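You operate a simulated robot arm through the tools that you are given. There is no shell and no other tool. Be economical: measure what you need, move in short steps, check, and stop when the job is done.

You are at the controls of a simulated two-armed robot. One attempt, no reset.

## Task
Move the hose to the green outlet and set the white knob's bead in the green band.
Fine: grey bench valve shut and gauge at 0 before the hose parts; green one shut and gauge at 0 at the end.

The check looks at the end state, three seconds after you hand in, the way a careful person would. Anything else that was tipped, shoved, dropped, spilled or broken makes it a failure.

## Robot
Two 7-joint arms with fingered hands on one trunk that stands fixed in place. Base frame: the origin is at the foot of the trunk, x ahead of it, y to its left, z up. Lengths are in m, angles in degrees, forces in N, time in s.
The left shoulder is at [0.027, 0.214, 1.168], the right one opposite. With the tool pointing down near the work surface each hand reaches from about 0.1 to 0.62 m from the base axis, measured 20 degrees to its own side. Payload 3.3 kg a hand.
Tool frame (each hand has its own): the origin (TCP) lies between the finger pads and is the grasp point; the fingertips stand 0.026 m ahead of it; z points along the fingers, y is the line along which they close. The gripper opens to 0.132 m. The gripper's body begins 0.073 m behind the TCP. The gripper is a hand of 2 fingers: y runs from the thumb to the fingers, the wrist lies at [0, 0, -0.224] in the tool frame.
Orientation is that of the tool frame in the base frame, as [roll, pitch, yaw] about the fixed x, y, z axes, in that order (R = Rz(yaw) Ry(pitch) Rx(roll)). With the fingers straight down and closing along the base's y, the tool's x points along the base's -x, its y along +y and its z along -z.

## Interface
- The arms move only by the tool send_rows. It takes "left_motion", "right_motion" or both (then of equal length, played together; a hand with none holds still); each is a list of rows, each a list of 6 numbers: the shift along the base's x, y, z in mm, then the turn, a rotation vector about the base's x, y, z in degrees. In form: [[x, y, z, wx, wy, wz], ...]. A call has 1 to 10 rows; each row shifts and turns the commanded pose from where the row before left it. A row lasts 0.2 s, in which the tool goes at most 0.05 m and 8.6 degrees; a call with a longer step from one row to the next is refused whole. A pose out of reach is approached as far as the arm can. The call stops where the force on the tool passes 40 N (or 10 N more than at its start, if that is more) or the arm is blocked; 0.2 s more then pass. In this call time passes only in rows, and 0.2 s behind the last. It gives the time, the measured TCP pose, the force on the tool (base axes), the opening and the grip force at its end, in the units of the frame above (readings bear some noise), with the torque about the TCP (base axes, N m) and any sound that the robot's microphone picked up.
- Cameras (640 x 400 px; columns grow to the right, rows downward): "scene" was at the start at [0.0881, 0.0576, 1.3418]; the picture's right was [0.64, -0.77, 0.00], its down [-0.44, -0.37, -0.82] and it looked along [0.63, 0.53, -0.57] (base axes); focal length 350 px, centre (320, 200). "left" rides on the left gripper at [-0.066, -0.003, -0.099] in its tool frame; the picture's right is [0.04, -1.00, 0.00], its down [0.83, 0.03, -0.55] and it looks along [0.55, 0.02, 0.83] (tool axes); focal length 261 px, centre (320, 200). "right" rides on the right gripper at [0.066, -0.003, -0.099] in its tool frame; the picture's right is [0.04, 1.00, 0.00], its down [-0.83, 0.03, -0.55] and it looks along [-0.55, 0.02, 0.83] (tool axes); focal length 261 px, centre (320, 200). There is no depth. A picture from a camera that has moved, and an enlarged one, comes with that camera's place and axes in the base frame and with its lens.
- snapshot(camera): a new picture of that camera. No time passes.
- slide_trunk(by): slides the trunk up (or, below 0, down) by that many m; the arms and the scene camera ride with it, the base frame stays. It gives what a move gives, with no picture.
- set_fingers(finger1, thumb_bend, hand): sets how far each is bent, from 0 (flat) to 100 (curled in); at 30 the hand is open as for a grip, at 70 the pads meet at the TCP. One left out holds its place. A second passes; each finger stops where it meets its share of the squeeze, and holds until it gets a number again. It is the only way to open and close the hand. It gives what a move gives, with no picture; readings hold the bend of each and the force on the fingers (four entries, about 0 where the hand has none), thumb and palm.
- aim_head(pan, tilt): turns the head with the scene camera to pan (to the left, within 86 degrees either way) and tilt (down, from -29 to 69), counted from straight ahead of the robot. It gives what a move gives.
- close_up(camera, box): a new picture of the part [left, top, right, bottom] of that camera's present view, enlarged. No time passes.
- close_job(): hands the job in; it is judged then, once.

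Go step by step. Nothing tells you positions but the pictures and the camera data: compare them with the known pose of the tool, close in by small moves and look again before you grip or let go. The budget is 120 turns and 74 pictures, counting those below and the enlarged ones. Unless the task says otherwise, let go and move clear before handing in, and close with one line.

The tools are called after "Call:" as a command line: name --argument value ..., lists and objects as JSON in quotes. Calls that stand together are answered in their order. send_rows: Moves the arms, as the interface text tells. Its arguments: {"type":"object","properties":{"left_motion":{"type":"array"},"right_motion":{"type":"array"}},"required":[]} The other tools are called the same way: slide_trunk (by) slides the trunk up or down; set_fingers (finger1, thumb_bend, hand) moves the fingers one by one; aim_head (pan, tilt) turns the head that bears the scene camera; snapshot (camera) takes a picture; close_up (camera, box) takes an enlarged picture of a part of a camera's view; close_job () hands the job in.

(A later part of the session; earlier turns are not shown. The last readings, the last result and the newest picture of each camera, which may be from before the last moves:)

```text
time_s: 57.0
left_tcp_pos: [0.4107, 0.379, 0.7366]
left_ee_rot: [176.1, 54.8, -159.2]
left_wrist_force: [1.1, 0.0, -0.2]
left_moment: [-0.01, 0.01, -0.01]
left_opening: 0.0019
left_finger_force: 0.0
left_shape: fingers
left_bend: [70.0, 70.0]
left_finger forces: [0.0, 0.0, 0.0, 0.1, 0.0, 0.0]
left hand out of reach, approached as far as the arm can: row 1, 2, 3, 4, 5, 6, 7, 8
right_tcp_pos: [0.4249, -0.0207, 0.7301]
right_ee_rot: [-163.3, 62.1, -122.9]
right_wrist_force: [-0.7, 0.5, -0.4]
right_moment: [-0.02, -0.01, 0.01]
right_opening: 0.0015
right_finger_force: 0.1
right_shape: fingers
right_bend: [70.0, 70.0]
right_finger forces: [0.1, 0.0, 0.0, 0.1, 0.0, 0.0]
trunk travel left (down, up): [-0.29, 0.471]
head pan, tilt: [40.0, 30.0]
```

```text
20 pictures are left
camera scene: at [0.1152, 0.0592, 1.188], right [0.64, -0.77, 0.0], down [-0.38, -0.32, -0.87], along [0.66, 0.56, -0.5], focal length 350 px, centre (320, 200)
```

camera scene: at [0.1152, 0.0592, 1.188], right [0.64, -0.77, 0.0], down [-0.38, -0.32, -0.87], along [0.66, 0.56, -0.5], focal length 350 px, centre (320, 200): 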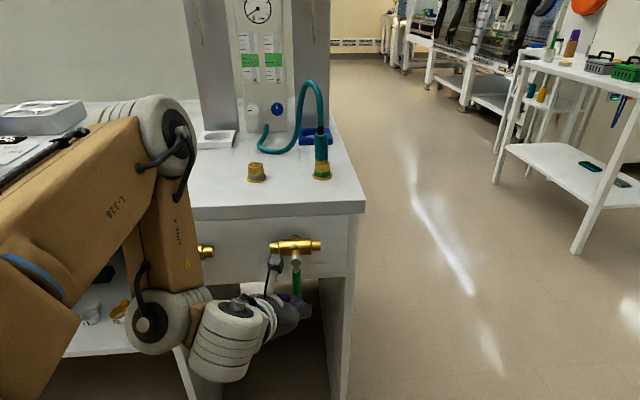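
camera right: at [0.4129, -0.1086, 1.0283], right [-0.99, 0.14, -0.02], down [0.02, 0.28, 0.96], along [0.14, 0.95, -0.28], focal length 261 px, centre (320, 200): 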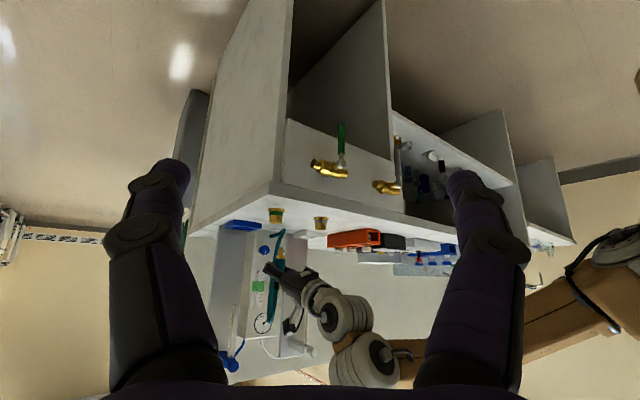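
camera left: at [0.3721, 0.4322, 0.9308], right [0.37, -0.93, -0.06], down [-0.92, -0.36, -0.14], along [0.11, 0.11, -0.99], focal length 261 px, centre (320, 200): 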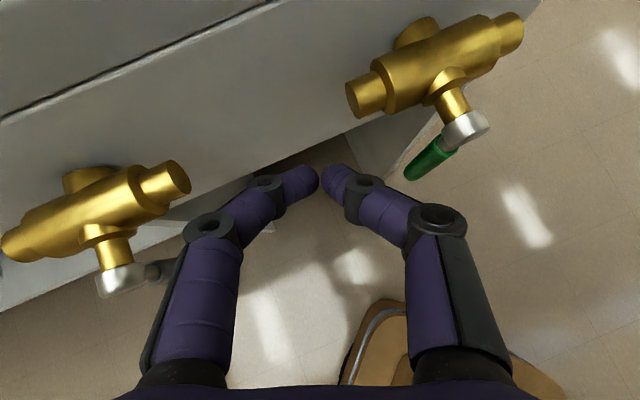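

The arm ran into its limits, and the fingers slipped in front of the lever without moving it. I'll lower the trunk to free the wrist, then return to the lever's left side.

Call:
send_rows --left_motion '[[-16, 12, 0, 0, 0, 0], [-16, 16, 0, 0, 0, 0], [-16, 20, 0, 0, 0, 0]]'

Call:
slide_trunk --by -0.12

Call:
send_rows --left_motion '[[0, 0, 30, 0, 0, 0], [0, 0, 30, 0, 0, 0], [0, 0, 30, 0, 0, 0], [0, 0, 20, 0, 0, 0]]'

Call:
snapshot --camera "left"

```text
time_s: 57.8
left_tcp_pos: [0.3741, 0.4264, 0.7332]
left_ee_rot: [176.4, 54.5, -159.1]
left_wrist_force: [0.5, -0.2, 0.1]
left_moment: [0.02, -0.02, -0.04]
left_opening: 0.0016
left_finger_force: 0.1
left_shape: fingers
left_bend: [70.0, 70.0]
left_finger forces: [0.0, 0.0, 0.1, 0.1, 0.0, 0.1]
left hand out of reach, approached as far as the arm can: row 2, 3
right_tcp_pos: [0.4258, -0.0217, 0.7293]
right_ee_rot: [-163.4, 62.2, -123.0]
right_wrist_force: [0.3, 0.4, 0.2]
right_moment: [0.01, 0.03, 0.04]
right_opening: 0.0014
right_finger_force: 0.1
right_shape: fingers
right_bend: [70.0, 70.0]
right_finger forces: [0.0, 0.0, 0.1, 0.0, 0.0, 0.0]
trunk travel left (down, up): [-0.29, 0.471]
head pan, tilt: [40.0, 30.0]
```

```text
time_s: 59.3
left_tcp_pos: [0.3645, 0.428, 0.5794]
left_ee_rot: [173.0, 49.4, -161.6]
left_wrist_force: [0.2, 0.2, -0.1]
left_moment: [-0.01, 0.01, -0.03]
left_opening: 0.002
left_finger_force: 0.0
left_shape: fingers
left_bend: [70.0, 70.0]
left_finger forces: [0.1, 0.1, 0.0, 0.1, 0.0, 0.0]
right_tcp_pos: [0.4262, -0.0212, 0.6115]
right_ee_rot: [-163.2, 62.3, -122.9]
right_wrist_force: [0.3, 0.6, 0.1]
right_moment: [-0.03, 0.01, 0.01]
right_opening: 0.0018
right_finger_force: 0.1
right_shape: fingers
right_bend: [70.0, 70.0]
right_finger forces: [0.1, 0.0, 0.0, 0.0, 0.0, 0.0]
trunk travel left (down, up): [-0.17, 0.591]
head pan, tilt: [40.0, 30.0]
```

```text
time_s: 60.3
left_tcp_pos: [0.3775, 0.4335, 0.5961]
left_ee_rot: [173.1, 49.3, -161.7]
left_wrist_force: [-0.5, 0.0, 1.0]
left_moment: [-0.03, 0.0, 0.02]
left_opening: 0.002
left_finger_force: 0.0
left_shape: fingers
left_bend: [70.0, 70.0]
left_finger forces: [0.0, 0.1, 0.1, 0.1, 0.0, 0.0]
left hand out of reach, approached as far as the arm can: row 1, 2, 3, 4
right_tcp_pos: [0.4255, -0.0216, 0.6107]
right_ee_rot: [-163.2, 62.1, -122.9]
right_wrist_force: [-0.3, -0.4, 0.2]
right_moment: [0.03, 0.0, -0.04]
right_opening: 0.0016
right_finger_force: 0.0
right_shape: fingers
right_bend: [70.0, 70.0]
right_finger forces: [0.0, 0.0, 0.0, 0.1, 0.0, 0.1]
trunk travel left (down, up): [-0.17, 0.591]
head pan, tilt: [40.0, 30.0]
```

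```text
19 pictures are left
camera left: at [0.3548, 0.4114, 0.7093], right [0.37, -0.92, -0.11], down [-0.9, -0.33, -0.27], along [0.21, 0.2, -0.96], focal length 261 px, centre (320, 200)
```

left: 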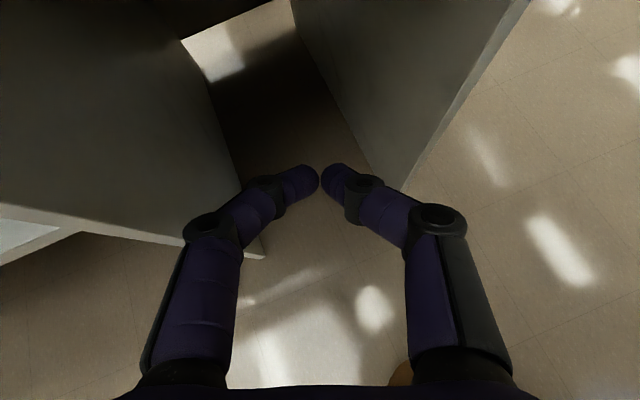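

The solver got stuck low. I'll restore the trunk height and instead yaw the hand to match the direction from the shoulder, which seems to be the real constraint.

Call:
slide_trunk --by 0.12

Call:
send_rows --left_motion '[[0, 0, 10, 0, 0, 0], [0, 0, 10, 0, 0, -5], [0, 0, 5, 0, 0, -5], [0, 0, 0, 0, 0, -5]]'

```text
time_s: 61.8
left_tcp_pos: [0.3838, 0.4321, 0.7332]
left_ee_rot: [174.5, 52.1, -160.6]
left_wrist_force: [0.5, 0.5, 0.0]
left_moment: [0.0, 0.0, 0.03]
left_opening: 0.0018
left_finger_force: 0.0
left_shape: fingers
left_bend: [70.0, 70.0]
left_finger forces: [0.0, 0.0, 0.0, 0.0, 0.1, 0.0]
right_tcp_pos: [0.4256, -0.0203, 0.7301]
right_ee_rot: [-163.4, 62.1, -123.1]
right_wrist_force: [0.1, -0.8, 0.5]
right_moment: [0.02, 0.01, 0.04]
right_opening: 0.0018
right_finger_force: 0.1
right_shape: fingers
right_bend: [70.0, 70.0]
right_finger forces: [0.0, 0.1, 0.0, 0.0, 0.0, 0.0]
trunk travel left (down, up): [-0.29, 0.471]
head pan, tilt: [40.0, 30.0]
```

```text
time_s: 62.8
left_tcp_pos: [0.3863, 0.4246, 0.7506]
left_ee_rot: [174.6, 52.1, -175.7]
left_wrist_force: [-0.1, 0.7, -0.1]
left_moment: [0.02, -0.03, -0.05]
left_opening: 0.0017
left_finger_force: 0.1
left_shape: fingers
left_bend: [70.0, 70.0]
left_finger forces: [0.1, 0.0, 0.0, 0.0, 0.0, 0.1]
left hand out of reach, approached as far as the arm can: row 2
right_tcp_pos: [0.4254, -0.0208, 0.731]
right_ee_rot: [-163.2, 62.1, -122.9]
right_wrist_force: [0.0, 0.4, -0.7]
right_moment: [0.0, 0.0, 0.03]
right_opening: 0.0015
right_finger_force: 0.1
right_shape: fingers
right_bend: [70.0, 70.0]
right_finger forces: [0.0, 0.0, 0.1, 0.0, 0.0, 0.1]
trunk travel left (down, up): [-0.29, 0.471]
head pan, tilt: [40.0, 30.0]
```

The yaw took. Now I'll move in a little, lower, and push right in small steps.

Call:
send_rows --left_motion '[[10, 10, -10, 0, 0, 0], [4, 4, -12, 0, 0, 0], [10, -10, 0, 0, 0, 0], [10, -10, 0, 0, 0, 0], [10, -10, -2, 0, 0, 0], [10, -10, 0, 0, 0, 0]]'

Call:
snapshot --camera "left"

```text
time_s: 64.2
left_tcp_pos: [0.4397, 0.3988, 0.7256]
left_ee_rot: [174.6, 52.0, -175.6]
left_wrist_force: [-0.6, 1.0, -0.2]
left_moment: [-0.02, -0.02, 0.02]
left_opening: 0.0014
left_finger_force: 0.0
left_shape: fingers
left_bend: [70.0, 70.0]
left_finger forces: [0.0, 0.0, 0.1, 0.0, 0.1, 0.0]
left hand out of reach, approached as far as the arm can: row 2
right_tcp_pos: [0.4254, -0.0209, 0.7305]
right_ee_rot: [-163.1, 62.1, -122.9]
right_wrist_force: [0.0, 0.2, -0.5]
right_moment: [-0.02, -0.01, 0.01]
right_opening: 0.0015
right_finger_force: 0.1
right_shape: fingers
right_bend: [70.0, 70.0]
right_finger forces: [0.1, 0.1, 0.1, 0.0, 0.0, 0.0]
trunk travel left (down, up): [-0.29, 0.471]
head pan, tilt: [40.0, 30.0]
```

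```text
18 pictures are left
camera left: at [0.4042, 0.385, 0.8394], right [0.12, -0.99, -0.09], down [-0.94, -0.09, -0.32], along [0.3, 0.12, -0.94], focal length 261 px, centre (320, 200)
```

left: 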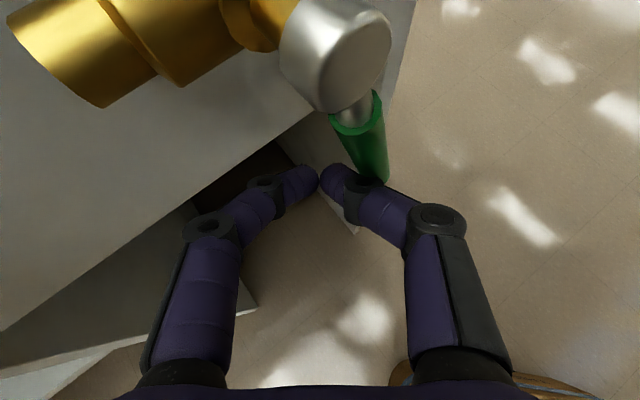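

The lever is starting to move. I'll carry on along the arc, right and up.

Call:
send_rows --left_motion '[[12, -12, -4, 0, 0, -3], [12, -12, 2, 0, 0, -3], [12, -12, 8, 0, 0, 0], [10, -10, 9, 0, 0, 0], [9, -9, 14, 0, 0, 0], [6, -6, 16, 0, 0, 0]]'

Call:
snapshot --camera "left"

```text
time_s: 65.5
left_tcp_pos: [0.4914, 0.3396, 0.7545]
left_ee_rot: [175.3, 50.3, 178.7]
left_wrist_force: [-3.6, -4.5, -8.4]
left_moment: [-0.11, -0.45, 0.29]
left_opening: 0.0008
left_finger_force: 5.5
left_shape: fingers
left_bend: [70.0, 70.0]
left_finger forces: [10.7, 0.0, 0.0, 0.1, 0.0, 0.0]
right_tcp_pos: [0.4251, -0.0214, 0.7298]
right_ee_rot: [-163.3, 62.1, -123.0]
right_wrist_force: [-0.2, 0.3, -0.1]
right_moment: [-0.02, -0.02, -0.01]
right_opening: 0.0016
right_finger_force: 0.1
right_shape: fingers
right_bend: [70.0, 70.0]
right_finger forces: [0.0, 0.0, 0.0, 0.0, 0.0, 0.1]
trunk travel left (down, up): [-0.29, 0.471]
head pan, tilt: [40.0, 30.0]
stopped in row 6 (left hand): the force on the tool passed its limit at 50 N (the readings are from after the stop); the commanded pose is now the measured one
```

```text
17 pictures are left
camera left: at [0.4575, 0.3317, 0.8681], right [0.01, -1.0, -0.08], down [-0.96, 0.01, -0.29], along [0.29, 0.09, -0.95], focal length 261 px, centre (320, 200)
```

left: 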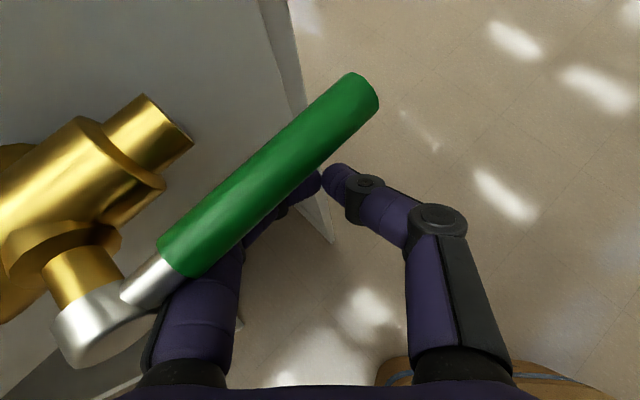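

The green lever is now horizontal (tip z ≈ 0.80), so the valve is open. I'll drop clear of it and withdraw, then read the gauge and beads.

Call:
send_rows --left_motion '[[0, 0, -15, 0, 0, 0], [0, 0, -10, 0, 0, 0], [-16, -16, 0, 0, 0, 0], [-16, -16, 0, 0, 0, 0], [-8, -8, 0, 0, 0, 0]]'

Call:
aim_head --pan 40 --tilt 20

Call:
close_up --camera "scene" --box '[200, 40, 400, 340]'

```text
time_s: 66.7
left_tcp_pos: [0.4509, 0.2998, 0.7329]
left_ee_rot: [175.1, 50.7, 178.6]
left_wrist_force: [-1.2, 0.2, -0.3]
left_moment: [-0.03, 0.01, 0.01]
left_opening: 0.0016
left_finger_force: 0.1
left_shape: fingers
left_bend: [70.0, 70.0]
left_finger forces: [0.1, 0.0, 0.0, 0.0, 0.0, 0.1]
right_tcp_pos: [0.4268, -0.0202, 0.7297]
right_ee_rot: [-163.3, 62.1, -122.9]
right_wrist_force: [0.1, -0.1, 0.3]
right_moment: [0.01, 0.0, -0.02]
right_opening: 0.0018
right_finger_force: 0.1
right_shape: fingers
right_bend: [70.0, 70.0]
right_finger forces: [0.1, 0.0, 0.0, 0.1, 0.0, 0.0]
trunk travel left (down, up): [-0.29, 0.471]
head pan, tilt: [40.0, 30.0]
```

```text
time_s: 67.5
left_tcp_pos: [0.451, 0.2989, 0.7322]
left_ee_rot: [175.0, 50.6, 178.6]
left_wrist_force: [0.1, 0.5, 0.3]
left_moment: [0.0, 0.0, 0.0]
left_opening: 0.0019
left_finger_force: 0.0
left_shape: fingers
left_bend: [70.0, 70.0]
left_finger forces: [0.1, 0.0, 0.1, 0.1, 0.0, 0.0]
right_tcp_pos: [0.4269, -0.021, 0.7295]
right_ee_rot: [-163.4, 62.2, -122.8]
right_wrist_force: [-0.9, 0.1, -0.4]
right_moment: [-0.01, 0.0, 0.03]
right_opening: 0.0017
right_finger_force: 0.0
right_shape: fingers
right_bend: [70.0, 70.0]
right_finger forces: [0.0, 0.0, 0.1, 0.1, 0.1, 0.1]
trunk travel left (down, up): [-0.29, 0.471]
head pan, tilt: [40.0, 20.0]
```

```text
1.33 times, centred on (300, 190) of scene
camera zoom: at [0.1172, 0.0609, 1.204], right [0.64, -0.77, 0.0], down [-0.26, -0.22, -0.94], along [0.72, 0.6, -0.34], focal length 466 px, centre (347, 213)
```

zoom: 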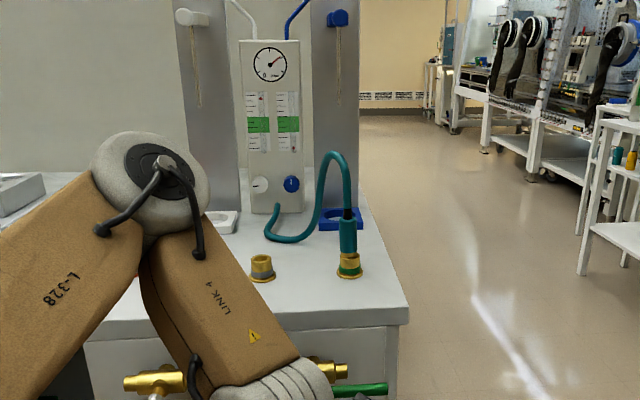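

The gauge has risen to about 1.3 bar and the white bead is high, above the band. The white knob is at (0.677, 0.759, 0.946) and must be turned down. I'll raise the left hand and turn it toward the panel.

Call:
send_rows --left_motion '[[0, 0, 45, 0, 0, 0], [0, 0, 45, 0, 0, 0], [0, 0, 45, 0, 0, 0], [0, 0, 45, 0, 0, 8], [0, 5, 45, 0, 0, 8], [0, 15, 45, 0, 0, 8], [5, 25, 10, 0, 0, 8], [5, 25, 0, 0, 0, 8], [10, 25, 0, 4.77, -4.77, 0], [10, 25, 0, 4.77, -4.77, 0]]'

Call:
set_fingers --hand "left" --finger1 54 --thumb_bend 54

Call:
send_rows --left_motion '[[10, 35, 0, 4.77, -4.77, 0], [10, 35, 0, 4.77, -4.77, 0], [15, 40, 0, 0, 0, 0], [15, 40, 0, 0, 0, 0], [15, 40, 0, 0, 0, 0], [15, 40, 0, 0, 0, 0]]'

Call:
snapshot --camera "left"

```text
time_s: 69.7
left_tcp_pos: [0.4754, 0.4911, 1.005]
left_ee_rot: [171.6, 64.1, -144.3]
left_wrist_force: [-0.4, -0.6, -1.1]
left_moment: [0.01, 0.03, -0.03]
left_opening: 0.0014
left_finger_force: 0.1
left_shape: fingers
left_bend: [70.0, 70.0]
left_finger forces: [0.0, 0.0, 0.0, 0.1, 0.0, 0.1]
left hand out of reach, approached as far as the arm can: row 5, 6, 7, 8
right_tcp_pos: [0.4265, -0.02, 0.7308]
right_ee_rot: [-163.3, 62.1, -122.9]
right_wrist_force: [0.0, 0.8, 0.9]
right_moment: [0.02, -0.02, 0.0]
right_opening: 0.0017
right_finger_force: 0.0
right_shape: fingers
right_bend: [70.0, 70.0]
right_finger forces: [0.0, 0.1, 0.0, 0.1, 0.1, 0.0]
trunk travel left (down, up): [-0.29, 0.471]
head pan, tilt: [40.0, 20.0]
```

```text
time_s: 70.7
left_tcp_pos: [0.4758, 0.4902, 1.0043]
left_ee_rot: [171.6, 64.0, -144.3]
left_wrist_force: [-0.1, -0.6, 0.3]
left_moment: [-0.01, 0.0, 0.02]
left_opening: 0.0522
left_finger_force: 0.1
left_shape: fingers
left_bend: [54.0, 54.0]
left_finger forces: [0.0, 0.0, 0.1, 0.1, 0.0, 0.1]
right_tcp_pos: [0.4268, -0.022, 0.7294]
right_ee_rot: [-163.3, 62.0, -122.8]
right_wrist_force: [0.8, 0.3, -0.1]
right_moment: [0.02, 0.0, -0.02]
right_opening: 0.0014
right_finger_force: 0.0
right_shape: fingers
right_bend: [70.0, 70.0]
right_finger forces: [0.1, 0.0, 0.0, 0.0, 0.0, 0.0]
trunk travel left (down, up): [-0.29, 0.471]
head pan, tilt: [40.0, 20.0]
```

```text
time_s: 72.1
left_tcp_pos: [0.5553, 0.7217, 1.0049]
left_ee_rot: [161.6, 77.1, -153.8]
left_wrist_force: [0.6, 0.2, 0.1]
left_moment: [-0.01, 0.0, 0.02]
left_opening: 0.0529
left_finger_force: 0.0
left_shape: fingers
left_bend: [54.0, 54.0]
left_finger forces: [0.1, 0.1, 0.0, 0.1, 0.1, 0.1]
right_tcp_pos: [0.4256, -0.0212, 0.7306]
right_ee_rot: [-163.3, 62.0, -122.9]
right_wrist_force: [-1.2, 0.7, 0.4]
right_moment: [0.01, -0.04, 0.01]
right_opening: 0.0016
right_finger_force: 0.0
right_shape: fingers
right_bend: [70.0, 70.0]
right_finger forces: [0.1, 0.1, 0.0, 0.0, 0.0, 0.0]
trunk travel left (down, up): [-0.29, 0.471]
head pan, tilt: [40.0, 20.0]
```

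```text
15 pictures are left
camera left: at [0.5024, 0.6592, 1.0896], right [0.69, -0.72, -0.11], down [-0.57, -0.44, -0.69], along [0.45, 0.54, -0.71], focal length 261 px, centre (320, 200)
```

left: 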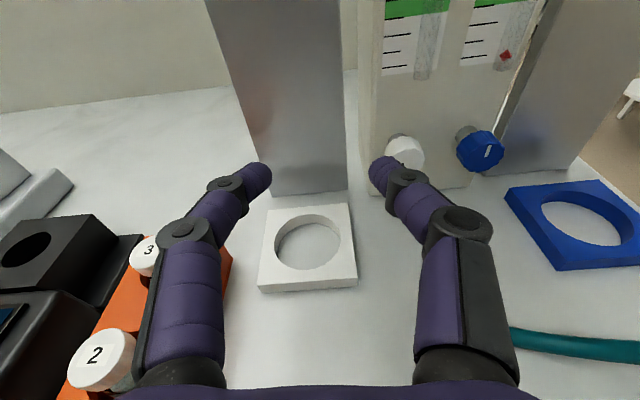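

I overshot to the left. I'll shift 6 cm right, lower, and move to just before the white knob.

Call:
send_rows --left_motion '[[14, -30, 0, 0, 0, 0], [14, -30, 0, 0, 0, 0], [17, 17, -15, 0, 0, 0], [17, 17, -15, 0, 0, 0], [17, 15, -15, 0, 0, 0]]'

Call:
snapshot --camera "left"

```text
time_s: 73.3
left_tcp_pos: [0.6337, 0.7095, 0.9592]
left_ee_rot: [161.9, 77.1, -153.5]
left_wrist_force: [-0.5, 0.5, 0.2]
left_moment: [0.01, 0.0, 0.02]
left_opening: 0.0524
left_finger_force: 0.1
left_shape: fingers
left_bend: [54.0, 54.0]
left_finger forces: [0.0, 0.1, 0.0, 0.0, 0.0, 0.0]
right_tcp_pos: [0.4261, -0.0216, 0.73]
right_ee_rot: [-163.3, 62.0, -122.9]
right_wrist_force: [0.7, 0.7, -0.2]
right_moment: [0.04, -0.03, 0.01]
right_opening: 0.0015
right_finger_force: 0.0
right_shape: fingers
right_bend: [70.0, 70.0]
right_finger forces: [0.1, 0.0, 0.1, 0.0, 0.0, 0.0]
trunk travel left (down, up): [-0.29, 0.471]
head pan, tilt: [40.0, 20.0]
```

```text
14 pictures are left
camera left: at [0.582, 0.6472, 1.0431], right [0.69, -0.72, -0.11], down [-0.57, -0.44, -0.69], along [0.45, 0.54, -0.71], focal length 261 px, centre (320, 200)
```

left: 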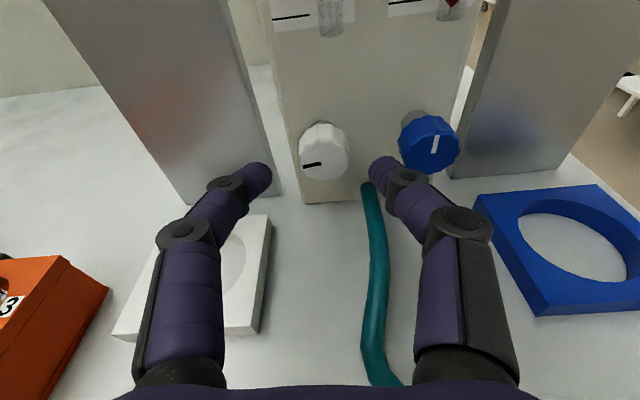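

The fingers straddle the white knob and the left one passes close to the column, so I'll narrow the opening. Then I'll advance 5 cm and grip.

Call:
set_fingers --hand "left" --finger1 57 --thumb_bend 57

Call:
send_rows --left_motion '[[2, -2, -3, 0, 0, 0], [9, 9, -3, 0, 0, 0], [9, 9, -3, 0, 0, 0], [9, 9, -3, 0, 0, 0], [8, 8, -2, 0, 0, 0]]'

Call:
snapshot --camera "left"

```text
time_s: 74.3
left_tcp_pos: [0.6345, 0.7093, 0.9588]
left_ee_rot: [161.8, 77.1, -153.6]
left_wrist_force: [-1.0, 0.2, 1.3]
left_moment: [-0.03, -0.01, -0.01]
left_opening: 0.0469
left_finger_force: 0.1
left_shape: fingers
left_bend: [56.0, 56.0]
left_finger forces: [0.1, 0.0, 0.0, 0.1, 0.1, 0.1]
right_tcp_pos: [0.426, -0.0202, 0.7299]
right_ee_rot: [-163.3, 62.1, -122.9]
right_wrist_force: [0.0, -0.1, 0.2]
right_moment: [0.0, -0.02, 0.02]
right_opening: 0.0015
right_finger_force: 0.1
right_shape: fingers
right_bend: [70.0, 70.0]
right_finger forces: [0.1, 0.1, 0.0, 0.0, 0.0, 0.0]
trunk travel left (down, up): [-0.29, 0.471]
head pan, tilt: [40.0, 20.0]
```

```text
time_s: 75.5
left_tcp_pos: [0.6618, 0.7359, 0.9474]
left_ee_rot: [161.9, 77.0, -153.7]
left_wrist_force: [-0.9, -0.3, -0.4]
left_moment: [0.01, -0.03, -0.05]
left_opening: 0.0465
left_finger_force: 0.3
left_shape: fingers
left_bend: [56.0, 56.0]
left_finger forces: [0.0, 0.1, 0.0, 0.0, 1.2, 0.0]
left hand out of reach, approached as far as the arm can: row 5
right_tcp_pos: [0.4261, -0.0213, 0.7301]
right_ee_rot: [-163.2, 62.1, -123.0]
right_wrist_force: [0.6, 0.1, 0.9]
right_moment: [0.01, 0.02, -0.03]
right_opening: 0.0015
right_finger_force: 0.0
right_shape: fingers
right_bend: [70.0, 70.0]
right_finger forces: [0.1, 0.0, 0.0, 0.0, 0.1, 0.0]
trunk travel left (down, up): [-0.29, 0.471]
head pan, tilt: [40.0, 20.0]
```

```text
13 pictures are left
camera left: at [0.6084, 0.674, 1.0323], right [0.69, -0.72, -0.11], down [-0.57, -0.44, -0.69], along [0.45, 0.54, -0.71], focal length 261 px, centre (320, 200)
```

left: 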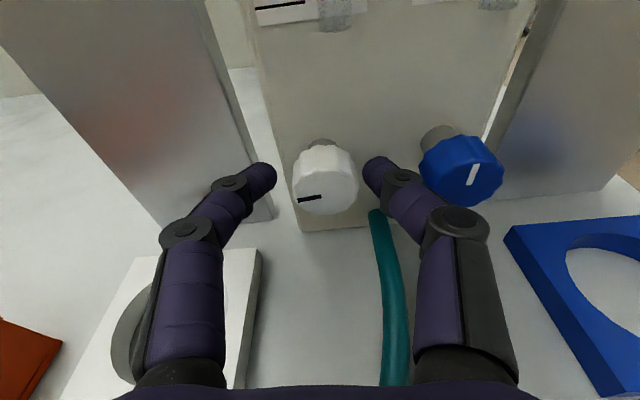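

I'm at the edge of reach with the fingertips just alongside the knob's rim. I'll level the tool a bit to gain a few mm, then close.

Call:
send_rows --left_motion '[[1, -1, 0, 3.5, -3.5, 0], [6, 6, 0, 0, 0, 0]]'

Call:
set_fingers --hand "left" --finger1 75 --thumb_bend 75

Call:
close_up --camera "scene" --box '[220, 60, 320, 200]'

```text
time_s: 76.1
left_tcp_pos: [0.6603, 0.7351, 0.9499]
left_ee_rot: [150.8, 81.7, -164.5]
left_wrist_force: [-0.6, 0.7, -0.1]
left_moment: [0.0, 0.02, 0.02]
left_opening: 0.0465
left_finger_force: 0.1
left_shape: fingers
left_bend: [56.0, 56.0]
left_finger forces: [0.0, 0.0, 0.0, 0.0, 0.1, 0.0]
left hand out of reach, approached as far as the arm can: row 2
right_tcp_pos: [0.4263, -0.0212, 0.7303]
right_ee_rot: [-163.3, 62.1, -122.9]
right_wrist_force: [-0.4, 0.5, 0.0]
right_moment: [0.0, 0.0, -0.03]
right_opening: 0.0012
right_finger_force: 0.0
right_shape: fingers
right_bend: [70.0, 70.0]
right_finger forces: [0.0, 0.0, 0.1, 0.0, 0.1, 0.0]
trunk travel left (down, up): [-0.29, 0.471]
head pan, tilt: [40.0, 20.0]
```

```text
time_s: 77.1
left_tcp_pos: [0.6622, 0.7354, 0.9495]
left_ee_rot: [150.9, 81.6, -164.5]
left_wrist_force: [15.4, 2.8, 1.6]
left_moment: [0.04, -0.04, -0.14]
left_opening: 0.0214
left_finger_force: 13.7
left_shape: fingers
left_bend: [70.0, 66.0]
left_finger forces: [10.2, 0.0, 0.1, 0.0, 18.0, 0.0]
right_tcp_pos: [0.4273, -0.021, 0.7304]
right_ee_rot: [-163.5, 62.1, -123.1]
right_wrist_force: [-0.5, -0.5, -0.8]
right_moment: [0.0, 0.03, -0.01]
right_opening: 0.0017
right_finger_force: 0.1
right_shape: fingers
right_bend: [70.0, 70.0]
right_finger forces: [0.0, 0.0, 0.1, 0.0, 0.0, 0.0]
trunk travel left (down, up): [-0.29, 0.471]
head pan, tilt: [40.0, 20.0]
```

```text
2.86 times, centred on (270, 130) of scene
camera zoom: at [0.1192, 0.0611, 1.2039], right [0.64, -0.77, 0.0], down [-0.26, -0.22, -0.94], along [0.72, 0.6, -0.34], focal length 999 px, centre (463, 400)
```

zoom: 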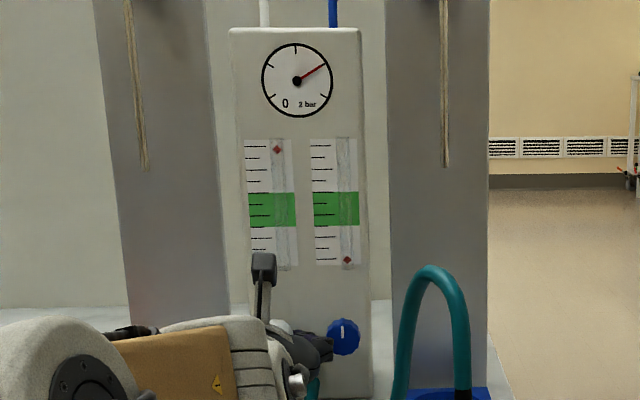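

The knob is gripped. The white bead is at the top of its scale, so I'll turn clockwise in steps and watch it.

Call:
send_rows --left_motion '[[0, 0, 0, 5.3, 5.3, 0], [0, 0, 0, 5.3, 5.3, 0], [0, 0, 0, 5.3, 5.3, 0], [0, 0, 0, 5.3, 5.3, 0]]'

Call:
close_up --camera "scene" --box '[220, 60, 320, 200]'

```text
time_s: 78.1
left_tcp_pos: [0.6569, 0.7339, 0.9477]
left_ee_rot: [101.5, 54.9, 148.1]
left_wrist_force: [14.8, 0.2, -6.1]
left_moment: [-0.19, -0.09, -0.17]
left_opening: 0.0227
left_finger_force: 12.1
left_shape: fingers
left_bend: [70.0, 65.0]
left_finger forces: [8.0, 0.1, 0.0, 0.0, 16.5, 0.0]
left hand out of reach, approached as far as the arm can: row 2, 4
right_tcp_pos: [0.4268, -0.0207, 0.7291]
right_ee_rot: [-163.4, 62.0, -123.1]
right_wrist_force: [-1.1, -0.2, 0.2]
right_moment: [0.0, 0.02, 0.01]
right_opening: 0.0017
right_finger_force: 0.1
right_shape: fingers
right_bend: [70.0, 70.0]
right_finger forces: [0.0, 0.0, 0.0, 0.1, 0.0, 0.1]
trunk travel left (down, up): [-0.29, 0.471]
head pan, tilt: [40.0, 20.0]
```

```text
2.86 times, centred on (270, 130) of scene
camera zoom: at [0.1196, 0.0617, 1.2037], right [0.64, -0.77, 0.0], down [-0.26, -0.22, -0.94], along [0.72, 0.6, -0.34], focal length 999 px, centre (463, 400)
```

zoom: 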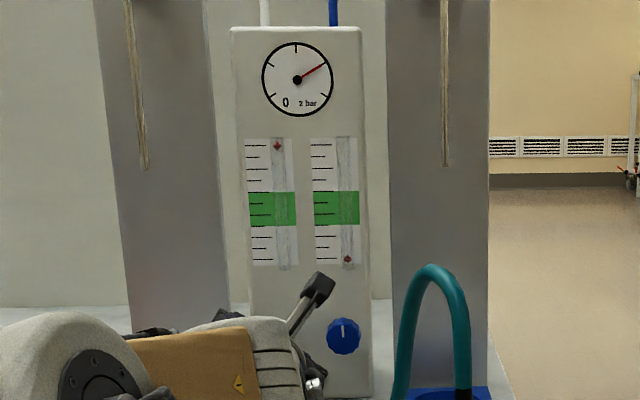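

The bead has barely changed, so I need to see whether the knob itself turned.

Call:
snapshot --camera "left"

```text
10 pictures are left
camera left: at [0.6257, 0.641, 1.012], right [0.55, -0.58, -0.6], down [-0.79, -0.14, -0.6], along [0.26, 0.8, -0.54], focal length 261 px, centre (320, 200)
```

left: 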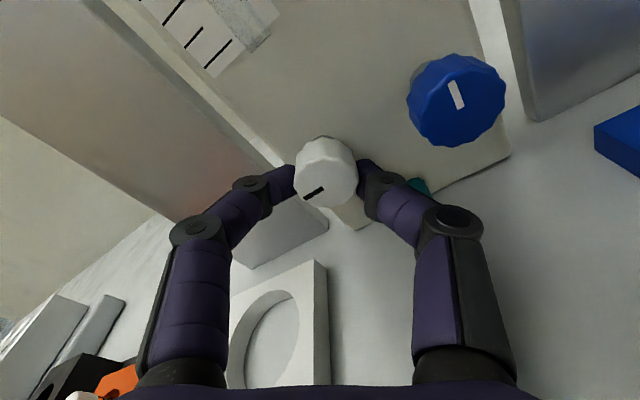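

The knob turned only about 12° clockwise (partly slipping), and the bead may be pinned at full scale. I'll squeeze harder and keep turning clockwise.

Call:
set_fingers --hand "left" --finger1 100 --thumb_bend 100

Call:
send_rows --left_motion '[[1, 1, 0, 5.3, 5.3, 0], [1, 1, 0, 5.3, 5.3, 0], [0, 0, 0, 5.3, 5.3, 0], [0, 0, 0, 5.3, 5.3, 0], [0, 0, 0, 5.3, 5.3, 0]]'

Call:
close_up --camera "scene" --box '[230, 60, 310, 180]'

```text
time_s: 79.1
left_tcp_pos: [0.655, 0.7366, 0.9511]
left_ee_rot: [101.5, 55.2, 148.1]
left_wrist_force: [10.1, 7.2, -6.4]
left_moment: [-0.09, -0.03, 0.06]
left_opening: 0.0216
left_finger_force: 18.9
left_shape: fingers
left_bend: [72.0, 56.0]
left_finger forces: [16.9, 0.0, 0.1, 0.0, 20.6, 0.0]
right_tcp_pos: [0.4281, -0.0194, 0.7293]
right_ee_rot: [-163.4, 62.0, -123.1]
right_wrist_force: [-0.6, -0.5, 0.0]
right_moment: [-0.03, -0.05, -0.02]
right_opening: 0.0015
right_finger_force: 0.1
right_shape: fingers
right_bend: [70.0, 70.0]
right_finger forces: [0.0, 0.0, 0.0, 0.1, 0.0, 0.0]
trunk travel left (down, up): [-0.29, 0.471]
head pan, tilt: [40.0, 20.0]
```

```text
time_s: 80.3
left_tcp_pos: [0.6467, 0.7364, 0.9519]
left_ee_rot: [93.2, 18.1, 143.0]
left_wrist_force: [2.9, 22.3, -13.8]
left_moment: [-0.24, 0.11, 0.24]
left_opening: 0.013
left_finger_force: 17.1
left_shape: fingers
left_bend: [72.0, 57.0]
left_finger forces: [18.2, 0.0, 0.0, 0.1, 14.7, 0.1]
left hand out of reach, approached as far as the arm can: row 2, 4
right_tcp_pos: [0.4275, -0.0187, 0.7302]
right_ee_rot: [-163.1, 61.9, -122.7]
right_wrist_force: [0.3, -0.8, -0.3]
right_moment: [0.03, 0.0, 0.01]
right_opening: 0.0015
right_finger_force: 0.0
right_shape: fingers
right_bend: [70.0, 70.0]
right_finger forces: [0.1, 0.0, 0.1, 0.0, 0.0, 0.1]
trunk travel left (down, up): [-0.29, 0.471]
head pan, tilt: [40.0, 20.0]
```

```text
3.33 times, centred on (270, 120) of scene
camera zoom: at [0.1188, 0.0655, 1.2036], right [0.64, -0.77, 0.0], down [-0.26, -0.22, -0.94], along [0.72, 0.6, -0.35], focal length 1165 px, centre (487, 467)
```

zoom: 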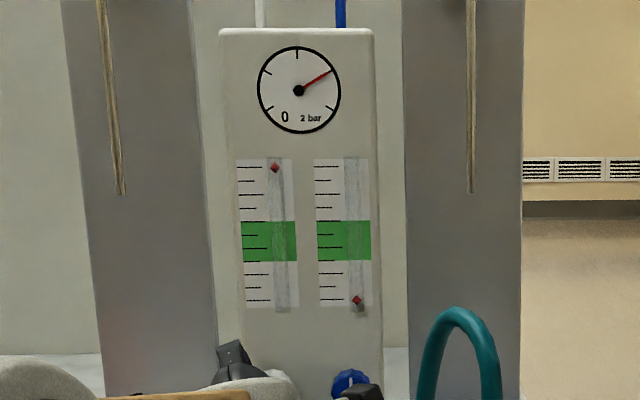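

The bead is still pinned at the top. I need one look at the knob's pointer to decide on direction.

Call:
close_up --camera "left" --box '[220, 60, 540, 280]'

```text
1.82 times, centred on (380, 170) of left
camera zoom: at [0.6368, 0.6221, 0.9748], right [0.18, -0.21, -0.96], down [-0.98, 0.05, -0.2], along [0.09, 0.98, -0.2], focal length 474 px, centre (211, 254)
```

zoom: 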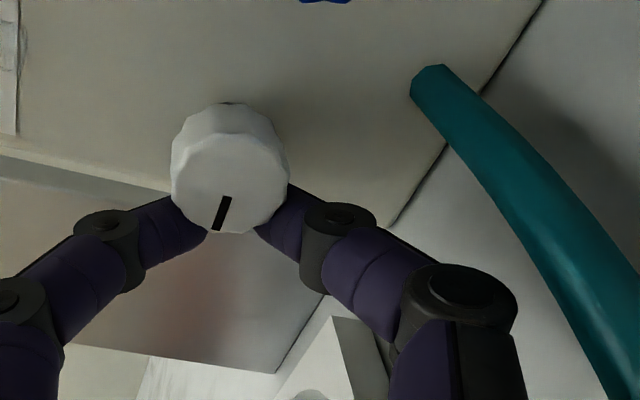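

The pointer has only moved about 20° clockwise and the bead rose slightly, so clockwise opens and I must turn counter-clockwise. The hand is already rolled about 73°, so I'll regrip centred here and turn back.

Call:
set_fingers --hand "left" --finger1 54 --thumb_bend 54

Call:
send_rows --left_motion '[[8, -8, -4, 0, 0, -8], [4, 4, 0, 0, 0, 0], [3, 3, 0, 0, 0, 0]]'

Call:
set_fingers --hand "left" --finger1 80 --thumb_bend 80

```text
time_s: 81.3
left_tcp_pos: [0.6465, 0.731, 0.956]
left_ee_rot: [93.0, 18.3, 142.5]
left_wrist_force: [0.6, 0.5, -0.7]
left_moment: [0.0, 0.04, 0.03]
left_opening: 0.053
left_finger_force: 0.0
left_shape: fingers
left_bend: [54.0, 54.0]
left_finger forces: [0.0, 0.0, 0.1, 0.0, 0.0, 0.0]
right_tcp_pos: [0.4258, -0.021, 0.7298]
right_ee_rot: [-163.3, 62.0, -122.9]
right_wrist_force: [-0.2, 1.3, -0.1]
right_moment: [0.01, 0.03, -0.03]
right_opening: 0.0019
right_finger_force: 0.2
right_shape: fingers
right_bend: [70.0, 70.0]
right_finger forces: [0.0, 0.1, 0.1, 0.0, 0.0, 0.0]
trunk travel left (down, up): [-0.29, 0.471]
head pan, tilt: [40.0, 20.0]
```

```text
time_s: 82.1
left_tcp_pos: [0.6625, 0.73, 0.9515]
left_ee_rot: [93.1, 18.3, 134.6]
left_wrist_force: [-1.1, 0.1, -0.4]
left_moment: [0.01, -0.02, 0.01]
left_opening: 0.0528
left_finger_force: 0.0
left_shape: fingers
left_bend: [54.0, 54.0]
left_finger forces: [0.1, 0.0, 0.1, 0.1, 0.0, 0.1]
right_tcp_pos: [0.426, -0.0212, 0.7312]
right_ee_rot: [-163.4, 62.0, -122.9]
right_wrist_force: [-0.2, -0.1, 0.3]
right_moment: [-0.01, 0.0, -0.01]
right_opening: 0.0015
right_finger_force: 0.0
right_shape: fingers
right_bend: [70.0, 70.0]
right_finger forces: [0.0, 0.1, 0.1, 0.1, 0.1, 0.1]
trunk travel left (down, up): [-0.29, 0.471]
head pan, tilt: [40.0, 20.0]
```

```text
time_s: 83.1
left_tcp_pos: [0.6632, 0.7315, 0.9493]
left_ee_rot: [93.2, 18.3, 134.7]
left_wrist_force: [11.5, 4.9, -7.4]
left_moment: [-0.1, 0.13, -0.11]
left_opening: 0.0226
left_finger_force: 18.4
left_shape: fingers
left_bend: [69.0, 66.0]
left_finger forces: [14.7, 0.0, 0.0, 0.0, 22.1, 0.1]
right_tcp_pos: [0.4276, -0.0207, 0.7297]
right_ee_rot: [-163.4, 62.0, -123.0]
right_wrist_force: [0.0, 0.1, -0.1]
right_moment: [0.02, 0.03, -0.02]
right_opening: 0.0018
right_finger_force: 0.0
right_shape: fingers
right_bend: [70.0, 70.0]
right_finger forces: [0.1, 0.0, 0.0, 0.1, 0.1, 0.0]
trunk travel left (down, up): [-0.29, 0.471]
head pan, tilt: [40.0, 20.0]
```

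Reach is better in this orientation. I'll go a bit deeper and regrip.

Call:
set_fingers --hand "left" --finger1 55 --thumb_bend 55

Call:
send_rows --left_motion '[[4, 4, -3, 0, 0, 0], [3, 3, 0, 0, 0, 0]]'

Call:
set_fingers --hand "left" --finger1 85 --thumb_bend 85

Call:
send_rows --left_motion '[[0, 0, 0, -5.2, -5.2, 0], [0, 0, 0, -5.2, -5.2, 0], [0, 0, 0, -5.2, -5.2, 0], [0, 0, 0, -5.2, -5.2, 0], [0, 0, 0, -5.2, -5.2, 0], [0, 0, 0, -5.2, -5.2, 0], [0, 0, 0, -5.2, -5.2, 0], [0, 0, 0, -5.2, -5.2, 0], [0, 0, 0, -5.2, -5.2, 0]]'

Call:
close_up --camera "scene" --box '[230, 60, 310, 180]'

```text
time_s: 84.1
left_tcp_pos: [0.6619, 0.7316, 0.9521]
left_ee_rot: [93.0, 18.3, 134.7]
left_wrist_force: [-0.3, -0.7, -0.2]
left_moment: [0.02, 0.05, -0.01]
left_opening: 0.049
left_finger_force: 0.0
left_shape: fingers
left_bend: [55.0, 55.0]
left_finger forces: [0.1, 0.0, 0.0, 0.0, 0.0, 0.1]
right_tcp_pos: [0.4251, -0.0213, 0.7305]
right_ee_rot: [-163.3, 62.1, -122.8]
right_wrist_force: [0.3, -0.1, -0.6]
right_moment: [0.01, -0.02, 0.04]
right_opening: 0.0015
right_finger_force: 0.0
right_shape: fingers
right_bend: [70.0, 70.0]
right_finger forces: [0.0, 0.0, 0.0, 0.0, 0.1, 0.1]
trunk travel left (down, up): [-0.29, 0.471]
head pan, tilt: [40.0, 20.0]
```

```text
time_s: 84.7
left_tcp_pos: [0.6619, 0.7328, 0.9512]
left_ee_rot: [93.0, 18.3, 134.6]
left_wrist_force: [-0.1, -0.5, -1.2]
left_moment: [0.01, -0.03, 0.01]
left_opening: 0.049
left_finger_force: 0.0
left_shape: fingers
left_bend: [55.0, 55.0]
left_finger forces: [0.0, 0.1, 0.0, 0.1, 0.1, 0.0]
left hand out of reach, approached as far as the arm can: row 1, 2
right_tcp_pos: [0.4268, -0.0219, 0.7307]
right_ee_rot: [-163.2, 62.1, -122.9]
right_wrist_force: [0.1, 0.8, 0.2]
right_moment: [0.0, 0.02, -0.02]
right_opening: 0.0017
right_finger_force: 0.0
right_shape: fingers
right_bend: [70.0, 70.0]
right_finger forces: [0.0, 0.0, 0.0, 0.1, 0.0, 0.0]
trunk travel left (down, up): [-0.29, 0.471]
head pan, tilt: [40.0, 20.0]
```

```text
time_s: 85.7
left_tcp_pos: [0.6629, 0.734, 0.948]
left_ee_rot: [93.2, 18.3, 134.7]
left_wrist_force: [13.4, 8.3, -5.8]
left_moment: [-0.08, 0.08, -0.07]
left_opening: 0.0214
left_finger_force: 19.8
left_shape: fingers
left_bend: [69.0, 62.0]
left_finger forces: [14.9, 0.0, 0.0, 0.1, 24.1, 0.0]
right_tcp_pos: [0.4269, -0.0203, 0.7296]
right_ee_rot: [-163.4, 62.0, -123.0]
right_wrist_force: [-0.2, 1.0, -0.3]
right_moment: [-0.01, 0.02, -0.01]
right_opening: 0.0016
right_finger_force: 0.0
right_shape: fingers
right_bend: [70.0, 70.0]
right_finger forces: [0.1, 0.1, 0.0, 0.1, 0.0, 0.1]
trunk travel left (down, up): [-0.29, 0.471]
head pan, tilt: [40.0, 20.0]
```

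```text
time_s: 87.7
left_tcp_pos: [0.6623, 0.7337, 0.9498]
left_ee_rot: [91.4, 84.6, 133.3]
left_wrist_force: [24.6, 8.5, -4.2]
left_moment: [-0.03, 0.09, -0.23]
left_opening: 0.0225
left_finger_force: 21.6
left_shape: fingers
left_bend: [70.0, 60.0]
left_finger forces: [17.8, 0.0, 0.0, 0.0, 25.5, 0.0]
right_tcp_pos: [0.428, -0.0202, 0.7297]
right_ee_rot: [-163.4, 62.0, -123.1]
right_wrist_force: [0.1, -0.3, 0.2]
right_moment: [-0.01, 0.0, 0.0]
right_opening: 0.0015
right_finger_force: 0.1
right_shape: fingers
right_bend: [70.0, 70.0]
right_finger forces: [0.0, 0.1, 0.0, 0.0, 0.0, 0.0]
trunk travel left (down, up): [-0.29, 0.471]
head pan, tilt: [40.0, 20.0]
```

```text
3.33 times, centred on (270, 120) of scene
camera zoom: at [0.1208, 0.0625, 1.2036], right [0.64, -0.77, 0.0], down [-0.27, -0.22, -0.94], along [0.72, 0.6, -0.35], focal length 1165 px, centre (487, 467)
```

zoom: 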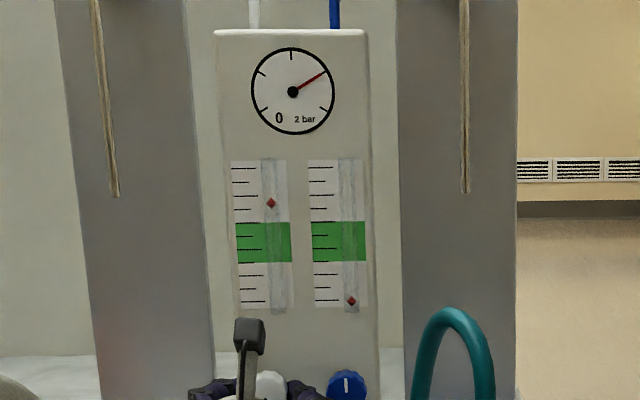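

Counter-clockwise works and the bead is down to about 74 %. I'll turn roughly 65° more toward the middle of the band.

Call:
send_rows --left_motion '[[0, 0, 0, -5.2, -5.2, 0], [0, 0, 0, -5.2, -5.2, 0], [0, 0, 0, -5.2, -5.2, 0], [0, 0, 0, -5.2, -5.2, 0], [0, 0, 0, -5.2, -5.2, 0], [0, 0, 0, -5.2, -5.2, 0], [0, 0, 0, -5.2, -5.2, 0], [0, 0, 0, -5.2, -5.2, 0], [0, 0, 0, -3, -3, 0]]'

Call:
close_up --camera "scene" --box '[230, 60, 310, 180]'

```text
time_s: 89.7
left_tcp_pos: [0.6529, 0.7376, 0.9706]
left_ee_rot: [-86.2, 32.5, -43.9]
left_wrist_force: [-12.0, 11.5, 10.1]
left_moment: [0.25, 0.07, 0.27]
left_opening: 0.0
left_finger_force: 15.5
left_shape: fingers
left_bend: [73.0, 77.0]
left_finger forces: [30.9, 0.0, 0.0, 0.0, 0.1, 0.0]
left hand out of reach, approached as far as the arm can: row 1, 5, 8
right_tcp_pos: [0.4257, -0.0225, 0.732]
right_ee_rot: [-162.9, 62.3, -122.7]
right_wrist_force: [-0.2, -0.4, 0.6]
right_moment: [0.02, 0.02, 0.04]
right_opening: 0.0018
right_finger_force: 0.2
right_shape: fingers
right_bend: [70.0, 70.0]
right_finger forces: [0.0, 0.0, 0.0, 0.1, 0.0, 0.1]
trunk travel left (down, up): [-0.29, 0.471]
head pan, tilt: [40.0, 20.0]
```

```text
3.33 times, centred on (270, 120) of scene
camera zoom: at [0.1145, 0.0613, 1.2046], right [0.64, -0.77, 0.0], down [-0.26, -0.22, -0.94], along [0.72, 0.61, -0.34], focal length 1165 px, centre (487, 467)
```

zoom: 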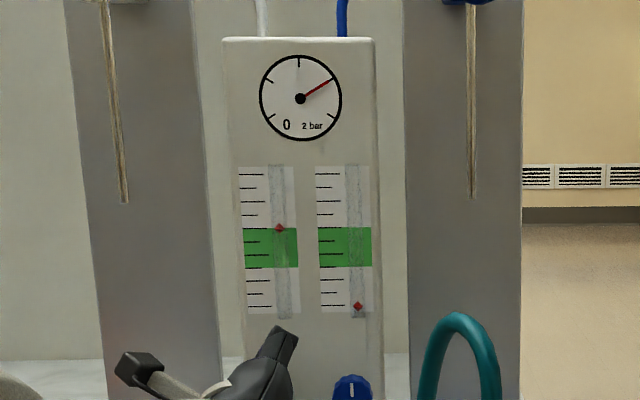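

The bead is now at the band's top edge, but the fingers have slipped off the knob. I'll back off, roll back about 40°, and prepare a regrip for roughly 27° more.

Call:
send_rows --left_motion '[[-10, -10, 0, 0, 0, 0], [-12, -12, 0, 0, 0, 0], [0, 0, -4, 5.66, 5.66, 0], [0, 0, -4, 5.66, 5.66, 0], [0, 0, -4, 5.66, 5.66, 0], [0, 0, -4, 5.66, 5.66, 0], [0, 0, -4, 5.66, 5.66, 0], [0, 0, 0, -4.2, 4.2, 0]]'

Call:
set_fingers --hand "left" --finger1 55 --thumb_bend 55

```text
time_s: 91.5
left_tcp_pos: [0.6338, 0.7122, 0.9457]
left_ee_rot: [-105.3, 71.8, -62.4]
left_wrist_force: [0.7, -0.4, -1.1]
left_moment: [0.0, 0.03, 0.0]
left_opening: 0.0
left_finger_force: 0.0
left_shape: fingers
left_bend: [72.0, 77.0]
left_finger forces: [0.0, 0.0, 0.0, 0.0, 0.0, 0.0]
right_tcp_pos: [0.4251, -0.0214, 0.7314]
right_ee_rot: [-163.1, 62.0, -123.0]
right_wrist_force: [0.1, 0.4, 0.2]
right_moment: [0.01, 0.01, -0.01]
right_opening: 0.0014
right_finger_force: 0.0
right_shape: fingers
right_bend: [70.0, 70.0]
right_finger forces: [0.0, 0.1, 0.1, 0.1, 0.0, 0.0]
trunk travel left (down, up): [-0.29, 0.471]
head pan, tilt: [40.0, 20.0]
```

```text
time_s: 92.5
left_tcp_pos: [0.6346, 0.7131, 0.9477]
left_ee_rot: [-105.1, 71.7, -62.2]
left_wrist_force: [0.1, 0.4, 0.3]
left_moment: [-0.01, 0.02, 0.0]
left_opening: 0.0488
left_finger_force: 0.1
left_shape: fingers
left_bend: [55.0, 55.0]
left_finger forces: [0.0, 0.1, 0.0, 0.0, 0.0, 0.0]
right_tcp_pos: [0.4263, -0.0214, 0.7303]
right_ee_rot: [-163.3, 62.1, -122.9]
right_wrist_force: [0.2, -0.6, -0.6]
right_moment: [0.01, 0.0, -0.01]
right_opening: 0.0012
right_finger_force: 0.1
right_shape: fingers
right_bend: [70.0, 70.0]
right_finger forces: [0.0, 0.0, 0.1, 0.0, 0.0, 0.0]
trunk travel left (down, up): [-0.29, 0.471]
head pan, tilt: [40.0, 20.0]
```

Roll is now −18° and centred. I'll advance, grip, and turn about 27° counter-clockwise.

Call:
send_rows --left_motion '[[3.5, -3.5, 2, 0, 0, 0], [8, 8, 0, 0, 0, 0], [8, 8, 0, 0, 0, 0], [7, 7, 0, 0, 0, 0]]'

Call:
set_fingers --hand "left" --finger1 85 --thumb_bend 85

Call:
send_rows --left_motion '[[0, 0, 0, -4.8, -4.8, 0], [0, 0, 0, -4.8, -4.8, 0], [0, 0, 0, -4.8, -4.8, 0], [0, 0, 0, -4.8, -4.8, 0]]'

Call:
close_up --camera "scene" --box '[230, 60, 310, 180]'

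```text
time_s: 93.5
left_tcp_pos: [0.6611, 0.7324, 0.9478]
left_ee_rot: [-105.2, 71.7, -62.3]
left_wrist_force: [1.2, 0.7, -0.2]
left_moment: [0.02, 0.01, 0.02]
left_opening: 0.0487
left_finger_force: 0.0
left_shape: fingers
left_bend: [55.0, 55.0]
left_finger forces: [0.0, 0.1, 0.0, 0.0, 0.1, 0.0]
right_tcp_pos: [0.4266, -0.021, 0.7301]
right_ee_rot: [-163.3, 62.1, -123.0]
right_wrist_force: [0.1, 0.6, -0.6]
right_moment: [-0.02, -0.01, -0.02]
right_opening: 0.0016
right_finger_force: 0.0
right_shape: fingers
right_bend: [70.0, 70.0]
right_finger forces: [0.0, 0.0, 0.0, 0.0, 0.1, 0.0]
trunk travel left (down, up): [-0.29, 0.471]
head pan, tilt: [40.0, 20.0]
```

```text
time_s: 94.5
left_tcp_pos: [0.6628, 0.7319, 0.9471]
left_ee_rot: [-105.1, 71.7, -62.3]
left_wrist_force: [20.4, 7.2, 5.0]
left_moment: [0.08, -0.05, -0.13]
left_opening: 0.0216
left_finger_force: 19.4
left_shape: fingers
left_bend: [69.0, 61.0]
left_finger forces: [14.8, 0.0, 0.0, 0.1, 23.1, 0.1]
right_tcp_pos: [0.4265, -0.0203, 0.7297]
right_ee_rot: [-163.4, 62.1, -123.1]
right_wrist_force: [0.3, 0.6, 0.9]
right_moment: [-0.03, -0.01, 0.0]
right_opening: 0.0016
right_finger_force: 0.1
right_shape: fingers
right_bend: [70.0, 70.0]
right_finger forces: [0.0, 0.0, 0.1, 0.0, 0.0, 0.0]
trunk travel left (down, up): [-0.29, 0.471]
head pan, tilt: [40.0, 20.0]
```

```text
time_s: 95.5
left_tcp_pos: [0.6633, 0.7314, 0.9473]
left_ee_rot: [-94.2, 44.9, -52.7]
left_wrist_force: [21.9, 8.9, 6.7]
left_moment: [0.15, -0.02, -0.16]
left_opening: 0.0224
left_finger_force: 19.8
left_shape: fingers
left_bend: [69.0, 60.0]
left_finger forces: [15.2, 0.0, 0.1, 0.1, 25.2, 0.0]
right_tcp_pos: [0.4266, -0.0211, 0.7299]
right_ee_rot: [-163.4, 62.0, -123.1]
right_wrist_force: [0.0, 0.2, 0.3]
right_moment: [0.0, -0.01, -0.01]
right_opening: 0.0013
right_finger_force: 0.1
right_shape: fingers
right_bend: [70.0, 70.0]
right_finger forces: [0.0, 0.0, 0.0, 0.1, 0.0, 0.0]
trunk travel left (down, up): [-0.29, 0.471]
head pan, tilt: [40.0, 20.0]
```

```text
3.33 times, centred on (270, 120) of scene
camera zoom: at [0.1193, 0.0612, 1.2039], right [0.64, -0.77, 0.0], down [-0.26, -0.22, -0.94], along [0.72, 0.6, -0.34], focal length 1165 px, centre (487, 467)
```

zoom: 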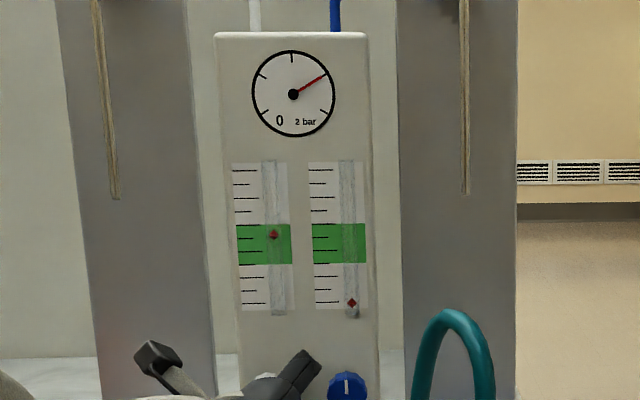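

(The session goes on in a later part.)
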